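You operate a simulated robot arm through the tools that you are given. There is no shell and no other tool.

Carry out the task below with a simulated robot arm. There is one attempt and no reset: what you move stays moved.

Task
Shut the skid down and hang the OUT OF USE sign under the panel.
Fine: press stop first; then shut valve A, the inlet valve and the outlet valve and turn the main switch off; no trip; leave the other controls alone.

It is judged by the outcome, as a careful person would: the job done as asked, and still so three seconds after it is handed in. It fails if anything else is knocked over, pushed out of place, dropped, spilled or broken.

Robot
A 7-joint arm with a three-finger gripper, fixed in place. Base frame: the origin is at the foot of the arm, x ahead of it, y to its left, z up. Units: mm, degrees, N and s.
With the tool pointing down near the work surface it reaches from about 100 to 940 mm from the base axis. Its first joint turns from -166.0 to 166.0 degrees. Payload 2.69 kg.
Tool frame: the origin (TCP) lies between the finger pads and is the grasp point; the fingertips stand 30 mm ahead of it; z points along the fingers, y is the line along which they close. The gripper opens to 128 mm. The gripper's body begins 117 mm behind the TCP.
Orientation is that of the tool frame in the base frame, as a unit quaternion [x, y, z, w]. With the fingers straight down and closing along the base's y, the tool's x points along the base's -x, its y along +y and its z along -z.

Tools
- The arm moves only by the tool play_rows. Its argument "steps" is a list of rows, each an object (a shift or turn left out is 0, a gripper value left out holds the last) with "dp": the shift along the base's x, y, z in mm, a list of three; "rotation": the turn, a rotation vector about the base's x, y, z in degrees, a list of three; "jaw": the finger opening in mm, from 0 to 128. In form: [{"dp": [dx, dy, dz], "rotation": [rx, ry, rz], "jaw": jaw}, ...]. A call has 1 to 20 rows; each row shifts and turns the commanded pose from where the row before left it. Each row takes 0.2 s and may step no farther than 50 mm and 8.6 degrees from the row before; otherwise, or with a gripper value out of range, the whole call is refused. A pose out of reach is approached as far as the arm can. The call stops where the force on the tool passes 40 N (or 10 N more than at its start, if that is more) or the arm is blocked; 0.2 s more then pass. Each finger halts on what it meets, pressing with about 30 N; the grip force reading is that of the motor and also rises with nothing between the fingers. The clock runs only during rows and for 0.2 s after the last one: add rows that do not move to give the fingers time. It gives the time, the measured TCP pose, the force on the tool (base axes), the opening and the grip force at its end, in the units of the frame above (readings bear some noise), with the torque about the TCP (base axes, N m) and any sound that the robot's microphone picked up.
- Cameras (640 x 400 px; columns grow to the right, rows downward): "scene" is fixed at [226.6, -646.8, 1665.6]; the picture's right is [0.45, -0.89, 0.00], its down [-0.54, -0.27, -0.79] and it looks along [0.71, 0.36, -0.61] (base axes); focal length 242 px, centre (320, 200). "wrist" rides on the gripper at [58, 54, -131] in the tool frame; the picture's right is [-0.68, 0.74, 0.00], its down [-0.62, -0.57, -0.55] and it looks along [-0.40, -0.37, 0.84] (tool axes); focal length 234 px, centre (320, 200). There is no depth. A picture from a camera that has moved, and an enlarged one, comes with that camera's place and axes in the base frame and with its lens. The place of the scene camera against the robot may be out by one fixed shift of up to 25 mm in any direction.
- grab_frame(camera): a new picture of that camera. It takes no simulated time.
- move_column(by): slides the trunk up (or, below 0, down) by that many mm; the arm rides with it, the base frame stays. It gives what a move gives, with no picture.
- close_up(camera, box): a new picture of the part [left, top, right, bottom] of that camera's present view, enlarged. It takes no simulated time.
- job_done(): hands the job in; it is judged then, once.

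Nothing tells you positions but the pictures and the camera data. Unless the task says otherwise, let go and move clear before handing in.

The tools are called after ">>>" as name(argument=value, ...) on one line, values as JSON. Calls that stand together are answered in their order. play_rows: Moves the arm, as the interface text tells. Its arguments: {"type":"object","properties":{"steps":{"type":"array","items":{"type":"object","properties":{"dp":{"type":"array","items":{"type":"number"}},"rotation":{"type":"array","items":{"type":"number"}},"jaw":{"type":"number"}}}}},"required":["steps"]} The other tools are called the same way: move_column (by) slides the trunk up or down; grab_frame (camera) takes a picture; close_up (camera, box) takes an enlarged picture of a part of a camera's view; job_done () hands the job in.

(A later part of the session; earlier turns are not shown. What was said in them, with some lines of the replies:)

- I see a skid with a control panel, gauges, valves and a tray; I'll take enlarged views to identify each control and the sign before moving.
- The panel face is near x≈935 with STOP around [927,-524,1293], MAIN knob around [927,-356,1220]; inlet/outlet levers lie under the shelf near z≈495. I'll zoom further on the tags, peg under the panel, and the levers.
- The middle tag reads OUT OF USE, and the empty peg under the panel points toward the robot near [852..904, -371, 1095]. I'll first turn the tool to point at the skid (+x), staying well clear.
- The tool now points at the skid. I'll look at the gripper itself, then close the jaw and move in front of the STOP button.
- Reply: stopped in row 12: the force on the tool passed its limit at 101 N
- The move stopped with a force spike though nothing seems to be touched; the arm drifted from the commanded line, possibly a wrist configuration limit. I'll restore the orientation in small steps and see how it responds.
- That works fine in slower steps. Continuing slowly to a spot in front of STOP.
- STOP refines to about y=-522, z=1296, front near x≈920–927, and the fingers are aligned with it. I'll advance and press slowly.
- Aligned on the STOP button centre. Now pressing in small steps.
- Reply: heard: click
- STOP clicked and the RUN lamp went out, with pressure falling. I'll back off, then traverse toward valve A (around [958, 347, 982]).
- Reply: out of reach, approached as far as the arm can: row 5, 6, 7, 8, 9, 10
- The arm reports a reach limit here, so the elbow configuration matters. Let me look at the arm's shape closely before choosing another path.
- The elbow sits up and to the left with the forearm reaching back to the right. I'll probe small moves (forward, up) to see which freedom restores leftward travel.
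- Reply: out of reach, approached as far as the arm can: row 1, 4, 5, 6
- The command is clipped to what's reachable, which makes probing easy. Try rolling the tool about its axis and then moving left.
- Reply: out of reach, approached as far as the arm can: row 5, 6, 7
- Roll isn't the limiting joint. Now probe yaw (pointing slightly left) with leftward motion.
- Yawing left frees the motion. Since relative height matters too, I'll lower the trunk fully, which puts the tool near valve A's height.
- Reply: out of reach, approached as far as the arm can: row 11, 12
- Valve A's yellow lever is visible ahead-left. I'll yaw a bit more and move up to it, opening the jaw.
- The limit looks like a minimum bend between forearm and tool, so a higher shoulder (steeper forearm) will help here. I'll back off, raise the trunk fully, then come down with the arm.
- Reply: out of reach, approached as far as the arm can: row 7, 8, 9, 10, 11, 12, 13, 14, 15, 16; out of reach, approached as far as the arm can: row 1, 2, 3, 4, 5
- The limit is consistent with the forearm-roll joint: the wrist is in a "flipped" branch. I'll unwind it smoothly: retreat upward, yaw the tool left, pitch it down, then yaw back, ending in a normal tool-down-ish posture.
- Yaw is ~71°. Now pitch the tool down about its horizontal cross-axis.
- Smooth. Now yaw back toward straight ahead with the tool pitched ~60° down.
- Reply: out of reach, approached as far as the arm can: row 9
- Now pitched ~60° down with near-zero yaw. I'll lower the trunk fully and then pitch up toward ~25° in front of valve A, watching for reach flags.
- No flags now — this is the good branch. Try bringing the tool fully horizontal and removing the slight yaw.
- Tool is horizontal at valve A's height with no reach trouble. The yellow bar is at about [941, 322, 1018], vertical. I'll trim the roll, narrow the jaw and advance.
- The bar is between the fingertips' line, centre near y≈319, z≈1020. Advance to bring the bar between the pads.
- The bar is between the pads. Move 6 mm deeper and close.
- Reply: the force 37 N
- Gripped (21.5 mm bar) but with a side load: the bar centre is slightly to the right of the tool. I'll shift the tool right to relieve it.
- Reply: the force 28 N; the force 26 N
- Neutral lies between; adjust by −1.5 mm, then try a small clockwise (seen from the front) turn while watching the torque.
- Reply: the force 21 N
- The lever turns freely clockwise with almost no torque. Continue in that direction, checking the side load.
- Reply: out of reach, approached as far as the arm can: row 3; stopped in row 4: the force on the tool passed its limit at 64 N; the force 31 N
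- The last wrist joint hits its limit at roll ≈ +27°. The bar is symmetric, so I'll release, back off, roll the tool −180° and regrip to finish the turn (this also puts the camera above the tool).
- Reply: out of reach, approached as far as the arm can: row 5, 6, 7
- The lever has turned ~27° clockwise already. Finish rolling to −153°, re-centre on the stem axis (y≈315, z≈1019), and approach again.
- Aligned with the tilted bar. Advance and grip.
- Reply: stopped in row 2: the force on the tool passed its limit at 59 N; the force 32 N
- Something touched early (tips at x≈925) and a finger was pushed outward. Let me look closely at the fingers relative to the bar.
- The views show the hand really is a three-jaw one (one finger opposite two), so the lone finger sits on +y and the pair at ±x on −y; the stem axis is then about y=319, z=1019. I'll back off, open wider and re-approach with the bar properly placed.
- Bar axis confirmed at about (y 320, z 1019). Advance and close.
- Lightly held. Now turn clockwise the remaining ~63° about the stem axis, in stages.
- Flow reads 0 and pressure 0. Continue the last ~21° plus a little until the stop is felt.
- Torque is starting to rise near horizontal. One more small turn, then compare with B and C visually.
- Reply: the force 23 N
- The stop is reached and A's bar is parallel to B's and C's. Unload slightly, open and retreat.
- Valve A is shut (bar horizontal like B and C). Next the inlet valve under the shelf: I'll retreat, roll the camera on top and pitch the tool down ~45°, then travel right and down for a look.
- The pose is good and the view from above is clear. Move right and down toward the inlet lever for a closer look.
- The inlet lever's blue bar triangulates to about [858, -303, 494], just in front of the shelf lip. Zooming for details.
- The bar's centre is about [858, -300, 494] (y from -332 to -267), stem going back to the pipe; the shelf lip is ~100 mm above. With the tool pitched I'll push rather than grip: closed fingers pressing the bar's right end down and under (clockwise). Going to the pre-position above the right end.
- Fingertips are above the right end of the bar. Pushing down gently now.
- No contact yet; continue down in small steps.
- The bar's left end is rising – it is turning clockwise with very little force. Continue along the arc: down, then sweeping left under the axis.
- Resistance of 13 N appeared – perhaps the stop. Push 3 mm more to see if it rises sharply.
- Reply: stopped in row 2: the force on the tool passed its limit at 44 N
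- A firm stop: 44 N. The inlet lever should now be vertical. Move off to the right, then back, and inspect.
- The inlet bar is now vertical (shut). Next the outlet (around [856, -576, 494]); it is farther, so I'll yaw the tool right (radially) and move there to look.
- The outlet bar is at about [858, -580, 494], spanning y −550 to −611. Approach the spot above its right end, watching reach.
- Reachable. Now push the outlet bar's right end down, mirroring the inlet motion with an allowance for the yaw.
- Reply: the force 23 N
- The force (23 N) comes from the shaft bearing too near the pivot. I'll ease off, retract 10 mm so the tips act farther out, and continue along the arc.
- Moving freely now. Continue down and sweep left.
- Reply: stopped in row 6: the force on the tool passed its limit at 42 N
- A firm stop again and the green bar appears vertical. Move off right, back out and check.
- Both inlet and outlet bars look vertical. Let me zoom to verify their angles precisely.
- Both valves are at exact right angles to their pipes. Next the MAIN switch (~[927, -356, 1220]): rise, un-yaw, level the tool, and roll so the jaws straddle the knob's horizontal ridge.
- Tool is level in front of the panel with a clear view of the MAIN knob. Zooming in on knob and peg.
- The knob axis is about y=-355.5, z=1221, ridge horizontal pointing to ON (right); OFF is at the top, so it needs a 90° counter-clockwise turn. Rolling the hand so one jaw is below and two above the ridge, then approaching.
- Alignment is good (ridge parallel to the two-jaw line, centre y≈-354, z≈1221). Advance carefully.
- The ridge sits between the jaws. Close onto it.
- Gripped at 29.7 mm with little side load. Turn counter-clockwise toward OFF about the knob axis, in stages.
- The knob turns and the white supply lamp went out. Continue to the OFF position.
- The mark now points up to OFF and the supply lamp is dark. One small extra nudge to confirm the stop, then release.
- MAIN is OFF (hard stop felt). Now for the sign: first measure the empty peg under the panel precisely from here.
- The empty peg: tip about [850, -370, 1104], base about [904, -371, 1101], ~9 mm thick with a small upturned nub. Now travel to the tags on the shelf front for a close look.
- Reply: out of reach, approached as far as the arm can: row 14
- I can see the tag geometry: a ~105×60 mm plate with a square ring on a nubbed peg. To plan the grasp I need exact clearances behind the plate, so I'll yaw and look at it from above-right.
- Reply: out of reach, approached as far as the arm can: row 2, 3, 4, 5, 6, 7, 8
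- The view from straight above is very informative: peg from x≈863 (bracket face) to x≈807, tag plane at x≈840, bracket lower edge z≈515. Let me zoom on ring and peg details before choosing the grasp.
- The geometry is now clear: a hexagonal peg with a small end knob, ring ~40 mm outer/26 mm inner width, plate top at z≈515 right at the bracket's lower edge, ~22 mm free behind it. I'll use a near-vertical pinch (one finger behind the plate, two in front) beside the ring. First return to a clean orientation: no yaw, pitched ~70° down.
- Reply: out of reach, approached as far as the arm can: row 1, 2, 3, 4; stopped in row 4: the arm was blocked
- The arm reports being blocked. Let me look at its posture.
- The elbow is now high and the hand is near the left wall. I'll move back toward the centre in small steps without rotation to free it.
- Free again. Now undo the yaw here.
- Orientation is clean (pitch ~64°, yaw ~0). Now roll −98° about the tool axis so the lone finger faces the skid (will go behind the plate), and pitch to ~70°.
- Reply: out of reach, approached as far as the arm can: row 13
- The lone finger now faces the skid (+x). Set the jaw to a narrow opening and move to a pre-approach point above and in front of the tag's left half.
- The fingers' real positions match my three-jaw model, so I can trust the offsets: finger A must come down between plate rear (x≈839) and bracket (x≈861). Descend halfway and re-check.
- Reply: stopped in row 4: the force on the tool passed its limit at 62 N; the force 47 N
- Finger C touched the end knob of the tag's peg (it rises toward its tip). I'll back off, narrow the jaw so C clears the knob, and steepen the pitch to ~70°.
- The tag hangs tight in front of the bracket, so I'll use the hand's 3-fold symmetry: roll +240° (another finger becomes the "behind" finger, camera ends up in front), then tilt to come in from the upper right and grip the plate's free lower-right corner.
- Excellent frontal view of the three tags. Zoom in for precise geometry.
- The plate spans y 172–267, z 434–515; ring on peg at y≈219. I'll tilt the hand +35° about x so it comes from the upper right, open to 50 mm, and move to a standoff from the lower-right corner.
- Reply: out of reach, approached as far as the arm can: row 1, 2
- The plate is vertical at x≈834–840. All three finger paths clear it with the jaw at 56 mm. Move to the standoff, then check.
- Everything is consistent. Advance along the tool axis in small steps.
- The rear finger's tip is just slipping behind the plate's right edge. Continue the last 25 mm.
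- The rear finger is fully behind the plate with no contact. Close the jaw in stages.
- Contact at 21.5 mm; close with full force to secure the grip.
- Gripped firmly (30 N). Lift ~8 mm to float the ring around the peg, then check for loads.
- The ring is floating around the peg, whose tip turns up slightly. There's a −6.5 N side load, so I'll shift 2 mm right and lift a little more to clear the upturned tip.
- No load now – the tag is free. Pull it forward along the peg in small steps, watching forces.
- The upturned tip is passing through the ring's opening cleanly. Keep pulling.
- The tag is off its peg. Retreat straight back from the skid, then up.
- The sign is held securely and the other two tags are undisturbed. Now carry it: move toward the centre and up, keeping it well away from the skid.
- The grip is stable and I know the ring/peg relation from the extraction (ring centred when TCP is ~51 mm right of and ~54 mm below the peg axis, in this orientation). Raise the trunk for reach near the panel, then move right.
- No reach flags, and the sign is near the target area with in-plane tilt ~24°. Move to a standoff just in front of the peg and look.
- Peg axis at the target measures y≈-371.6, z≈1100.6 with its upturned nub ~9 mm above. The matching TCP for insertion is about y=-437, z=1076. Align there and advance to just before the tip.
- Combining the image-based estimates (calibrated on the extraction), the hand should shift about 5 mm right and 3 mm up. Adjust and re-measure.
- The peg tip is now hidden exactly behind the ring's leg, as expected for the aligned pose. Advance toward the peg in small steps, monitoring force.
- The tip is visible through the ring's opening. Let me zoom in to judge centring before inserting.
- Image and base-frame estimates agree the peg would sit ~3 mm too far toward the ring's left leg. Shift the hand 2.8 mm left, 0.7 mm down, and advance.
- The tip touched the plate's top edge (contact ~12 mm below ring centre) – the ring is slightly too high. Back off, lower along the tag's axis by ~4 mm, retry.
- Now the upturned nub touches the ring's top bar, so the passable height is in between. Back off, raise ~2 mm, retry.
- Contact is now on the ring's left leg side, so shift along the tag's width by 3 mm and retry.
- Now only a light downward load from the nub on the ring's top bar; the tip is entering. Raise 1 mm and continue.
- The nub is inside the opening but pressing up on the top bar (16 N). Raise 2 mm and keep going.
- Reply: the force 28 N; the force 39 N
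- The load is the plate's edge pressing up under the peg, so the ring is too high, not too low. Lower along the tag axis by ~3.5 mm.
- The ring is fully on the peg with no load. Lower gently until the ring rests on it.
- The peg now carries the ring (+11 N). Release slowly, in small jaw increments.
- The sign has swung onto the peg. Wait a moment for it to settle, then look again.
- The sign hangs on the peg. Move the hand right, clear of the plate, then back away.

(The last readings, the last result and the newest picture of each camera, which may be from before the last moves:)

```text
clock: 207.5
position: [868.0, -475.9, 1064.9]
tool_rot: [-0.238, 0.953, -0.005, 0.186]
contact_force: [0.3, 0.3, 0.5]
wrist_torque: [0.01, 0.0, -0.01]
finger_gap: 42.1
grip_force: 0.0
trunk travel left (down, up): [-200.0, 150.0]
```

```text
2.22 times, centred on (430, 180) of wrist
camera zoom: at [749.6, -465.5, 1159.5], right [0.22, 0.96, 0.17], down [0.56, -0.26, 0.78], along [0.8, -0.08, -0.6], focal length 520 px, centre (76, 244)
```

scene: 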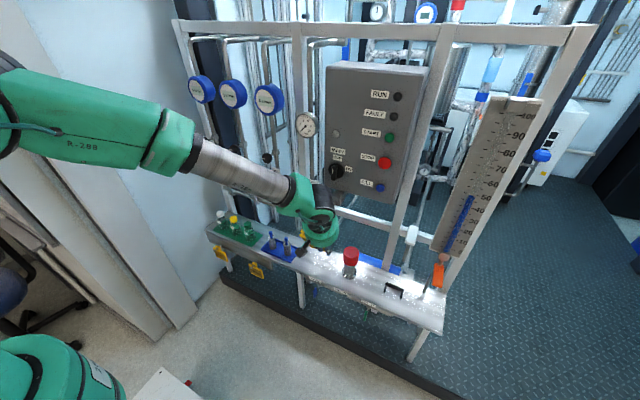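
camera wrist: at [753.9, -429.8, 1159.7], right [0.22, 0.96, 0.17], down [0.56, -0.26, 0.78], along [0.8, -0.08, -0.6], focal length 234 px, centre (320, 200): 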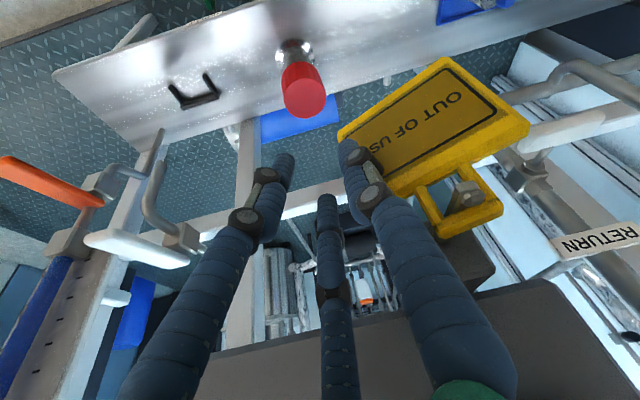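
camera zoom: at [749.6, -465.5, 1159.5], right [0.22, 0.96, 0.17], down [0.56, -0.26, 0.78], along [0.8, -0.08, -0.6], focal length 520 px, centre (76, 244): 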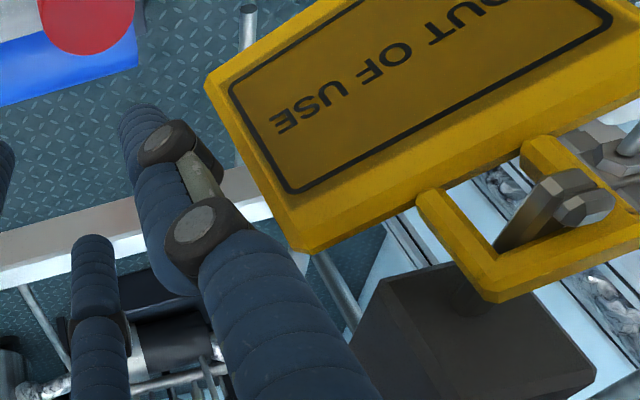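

The hand is clear of the sign. Retreat straight back and verify everything.

>>> play_rows(steps=[{"dp": [-10, -2, 0]}, {"dp": [-15, -2, 0]}, {"dp": [-20, 0, 0]}, {"dp": [-20, 0, 0]}, {"dp": [-20, 0, 0]}, {"dp": [-20, 0, 0]}, {"dp": [-20, 0, 0]}, {"dp": [-20, 0, 0]}, {"dp": [0, 0, 0]}])

>>> grab_frame(camera="wrist")

>>> grab_frame(camera="scene")

```text
clock: 209.5
position: [721.9, -481.5, 1063.2]
tool_rot: [-0.238, 0.953, -0.005, 0.186]
contact_force: [0.6, 0.0, -1.1]
wrist_torque: [0.01, 0.0, 0.02]
finger_gap: 42.1
grip_force: 0.1
trunk travel left (down, up): [-200.0, 150.0]
```

```text
taken
camera wrist: at [603.8, -471.2, 1158.4], right [0.22, 0.96, 0.17], down [0.56, -0.26, 0.78], along [0.8, -0.08, -0.6], focal length 234 px, centre (320, 200)
```

wrist: 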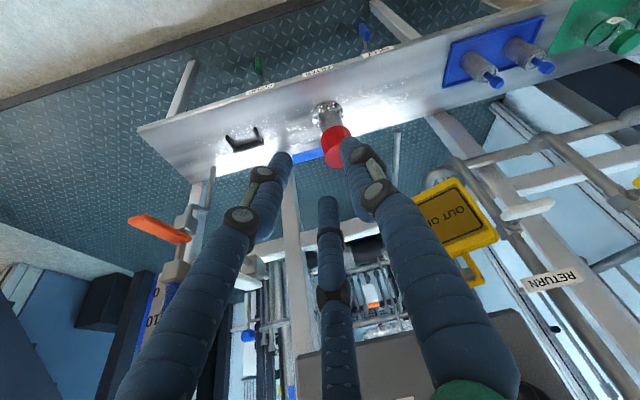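

```text
taken
```

scene: 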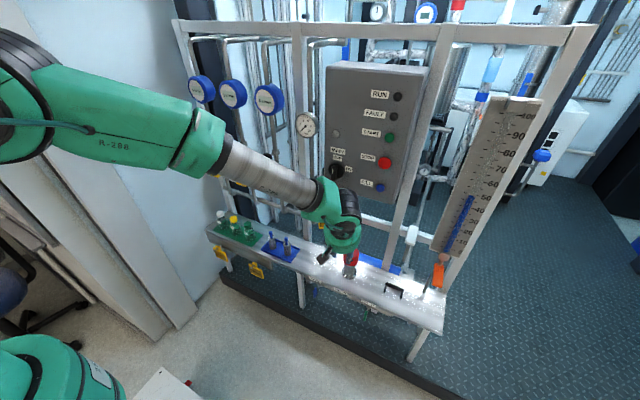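

Move the arm further away to get a clean view for final verification.

>>> play_rows(steps=[{"dp": [-15, 10, 5]}, {"dp": [-15, 20, 5]}, {"dp": [-15, 25, 5]}, {"dp": [-10, 25, 5]}, {"dp": [0, 25, 5]}, {"dp": [0, 25, 5]}, {"dp": [0, 25, 5]}, {"dp": [0, 25, 5]}, {"dp": [0, 25, 5]}, {"dp": [0, 25, 5]}, {"dp": [0, 25, 5]}, {"dp": [0, 25, 5]}, {"dp": [0, 0, 0]}])

>>> grab_frame(camera="scene")

>>> close_up(camera="scene", box=[290, 60, 450, 240])

>>> close_up(camera="scene", box=[190, 130, 350, 290])

>>> close_up(camera="scene", box=[290, 220, 450, 340])

```text
clock: 212.3
position: [666.6, -198.6, 1125.0]
tool_rot: [-0.239, 0.953, -0.006, 0.186]
contact_force: [0.8, 0.3, 0.5]
wrist_torque: [-0.07, 0.02, -0.03]
finger_gap: 41.7
grip_force: 0.0
trunk travel left (down, up): [-200.0, 150.0]
```

```text
taken
```

scene: 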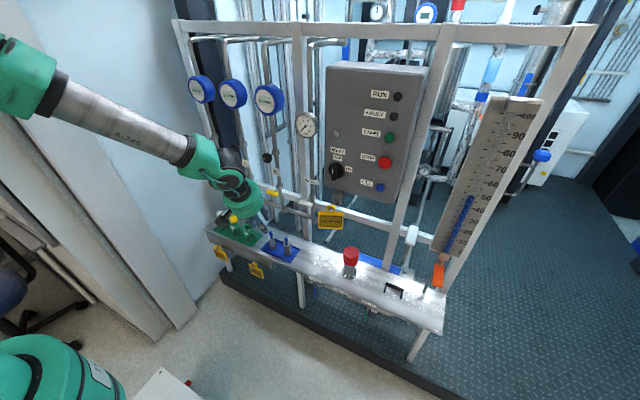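

```text
2.22 times, centred on (370, 150) of scene
camera zoom: at [226.6, -646.8, 1665.6], right [0.45, -0.89, 0.0], down [-0.54, -0.27, -0.79], along [0.71, 0.36, -0.61], focal length 538 px, centre (209, 311)
```

zoom: 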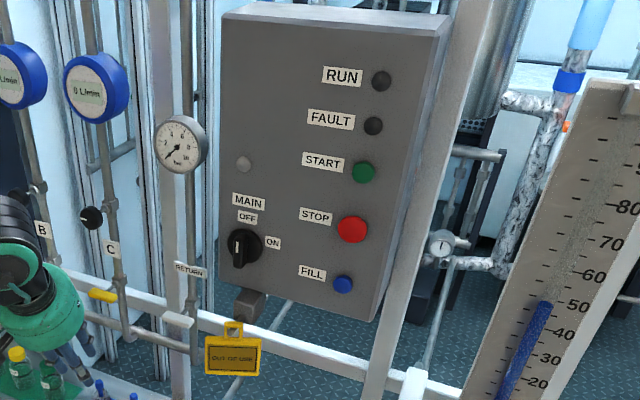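

```text
2.50 times, centred on (270, 210) of scene
camera zoom: at [226.6, -646.8, 1665.6], right [0.45, -0.89, 0.0], down [-0.54, -0.27, -0.79], along [0.71, 0.36, -0.61], focal length 606 px, centre (445, 175)
```

zoom: 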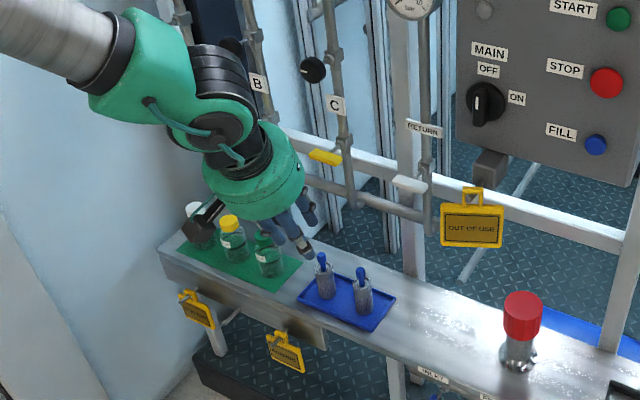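

```text
3.33 times, centred on (370, 280) of scene
camera zoom: at [226.6, -646.8, 1665.6], right [0.45, -0.89, 0.0], down [-0.54, -0.27, -0.79], along [0.71, 0.36, -0.61], focal length 808 px, centre (153, -67)
```

zoom: 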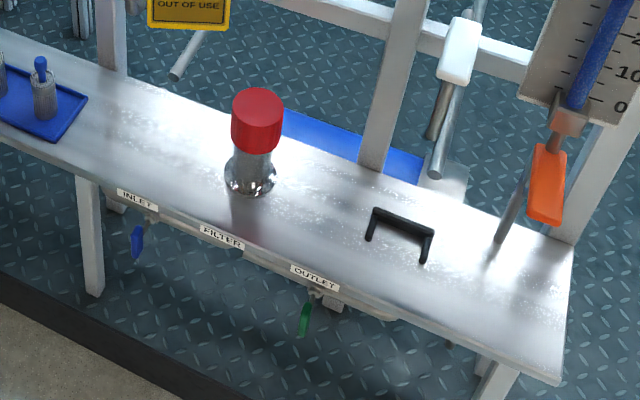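

The sign hangs under the panel, all lamps are dark, and valves/switch are as required. A final close look at the sign on its peg and the valve A lever.

>>> close_up(camera="scene", box=[310, 185, 360, 235])

>>> close_up(camera="scene", box=[195, 150, 295, 215])

>>> play_rows(steps=[{"dp": [0, 5, 0]}, {"dp": [0, 0, 0]}, {"dp": [0, 0, 0]}, {"dp": [0, 0, 0]}, {"dp": [0, 0, 0]}, {"dp": [0, 0, 0]}, {"dp": [0, 0, 0]}, {"dp": [0, 0, 0]}, {"dp": [0, 0, 0]}, {"dp": [0, 0, 0]}])

>>> close_up(camera="scene", box=[310, 185, 360, 235])

```text
8.00 times, centred on (335, 210) of scene
camera zoom: at [226.6, -646.8, 1665.6], right [0.45, -0.89, 0.0], down [-0.54, -0.27, -0.79], along [0.71, 0.36, -0.61], focal length 1938 px, centre (200, 120)
```

zoom: 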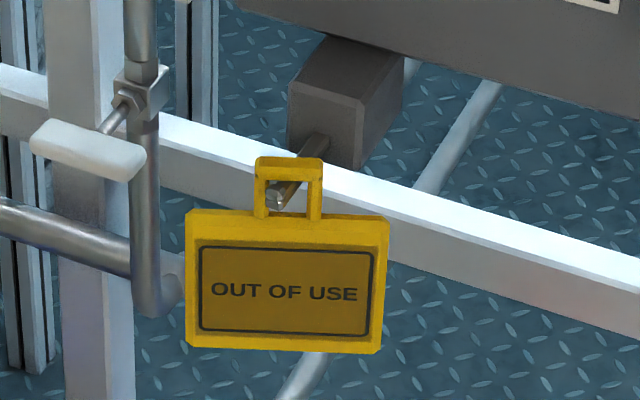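

```text
6.15 times, centred on (245, 182) of scene
camera zoom: at [226.6, -646.8, 1665.6], right [0.45, -0.89, 0.0], down [-0.54, -0.27, -0.79], along [0.71, 0.36, -0.61], focal length 1491 px, centre (782, 308)
```

zoom: 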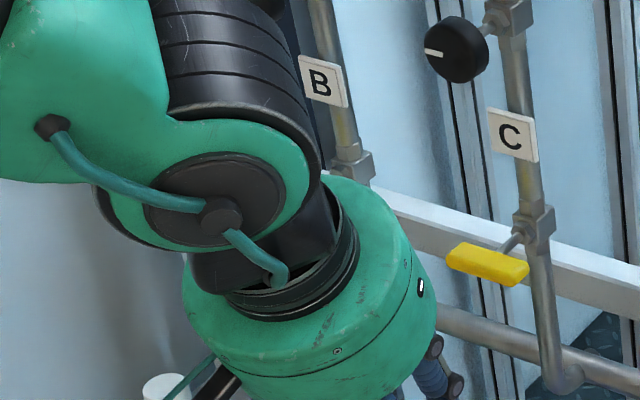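

```text
clock: 214.5
position: [669.0, -193.4, 1123.6]
tool_rot: [-0.239, 0.953, -0.004, 0.186]
contact_force: [-0.4, -0.2, 0.6]
wrist_torque: [0.02, -0.03, 0.05]
finger_gap: 42.0
grip_force: 0.1
trunk travel left (down, up): [-200.0, 150.0]
```

```text
8.00 times, centred on (335, 210) of scene
camera zoom: at [226.6, -646.8, 1665.6], right [0.45, -0.89, 0.0], down [-0.54, -0.27, -0.79], along [0.71, 0.36, -0.61], focal length 1938 px, centre (200, 120)
```

zoom: 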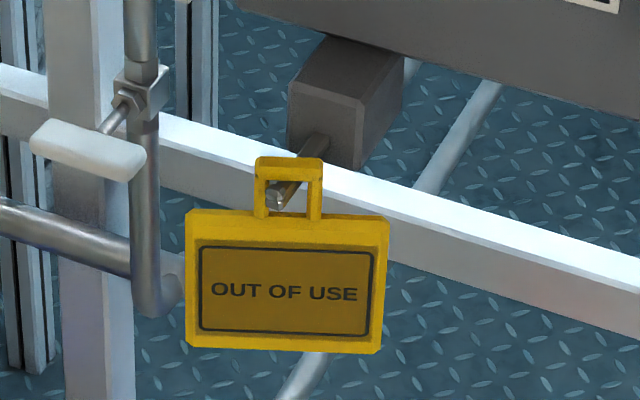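

>>> grab_frame(camera="wrist")

>>> close_up(camera="scene", box=[325, 195, 345, 215])

```text
taken
camera wrist: at [549.8, -183.1, 1218.8], right [0.22, 0.96, 0.17], down [0.56, -0.26, 0.78], along [0.8, -0.08, -0.6], focal length 234 px, centre (320, 200)
```

wrist: 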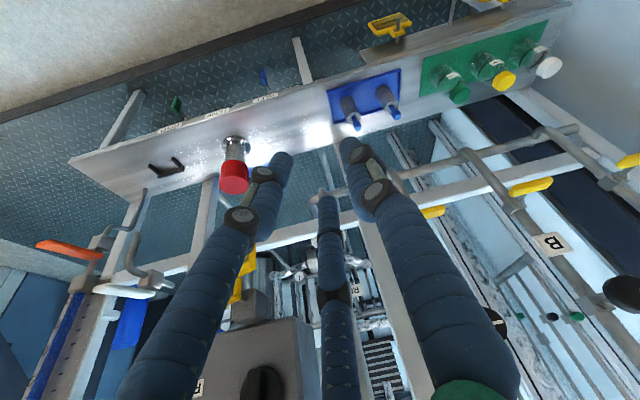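

```text
16.00 times, centred on (335, 205) of scene
camera zoom: at [226.6, -646.8, 1665.6], right [0.45, -0.89, 0.0], down [-0.54, -0.27, -0.79], along [0.71, 0.36, -0.61], focal length 3877 px, centre (80, 120)
```

zoom: 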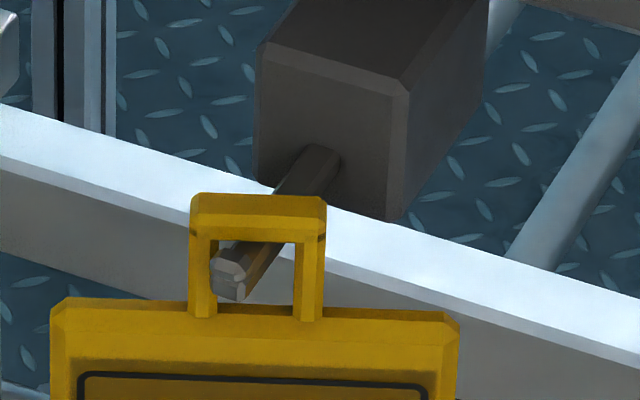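

The sign hangs at rest behind the peg's upturned tip. STOP was pressed first, and valve A, the inlet and the outlet are shut with MAIN at OFF. The other controls and tags are undisturbed and the arm is clear, so I am handing in.

>>> job_done()

```text
The job is handed in.
```

The skid is shut down and the OUT OF USE sign hangs on the peg under the panel. I have handed the job in.

- **Stop:** I pressed STOP first; the RUN lamp went out and the flow and pressure gauges fell to 0.
- **Valves:** I then shut valve A, the inlet and the outlet, each turned to its end stop.
- **Main switch:** MAIN points to OFF against its stop, and the supply lamp is dark. I saw no trip or FAULT lamp.
- **Sign:** it hangs freely behind the peg's upturned tip. It was at rest over about 2 seconds of watching before I handed in.
- **Other controls:** I did not operate any. The TEST RUN and RINSING tags are still on their pegs, and the bottles on the shelf are still standing in place.

- **Contacts on the way:** a finger touched the tag's storage peg with about 60 N. The sign's ring touched the panel peg several times before it went on, and a finger pushed on valve A's lever at about 60 N. Nothing moved out of place from any of these.
- **Early stop:** there was one force stop of about 100 N while the arm moved in open space, with nothing touched.

The arm is clear of the skid.
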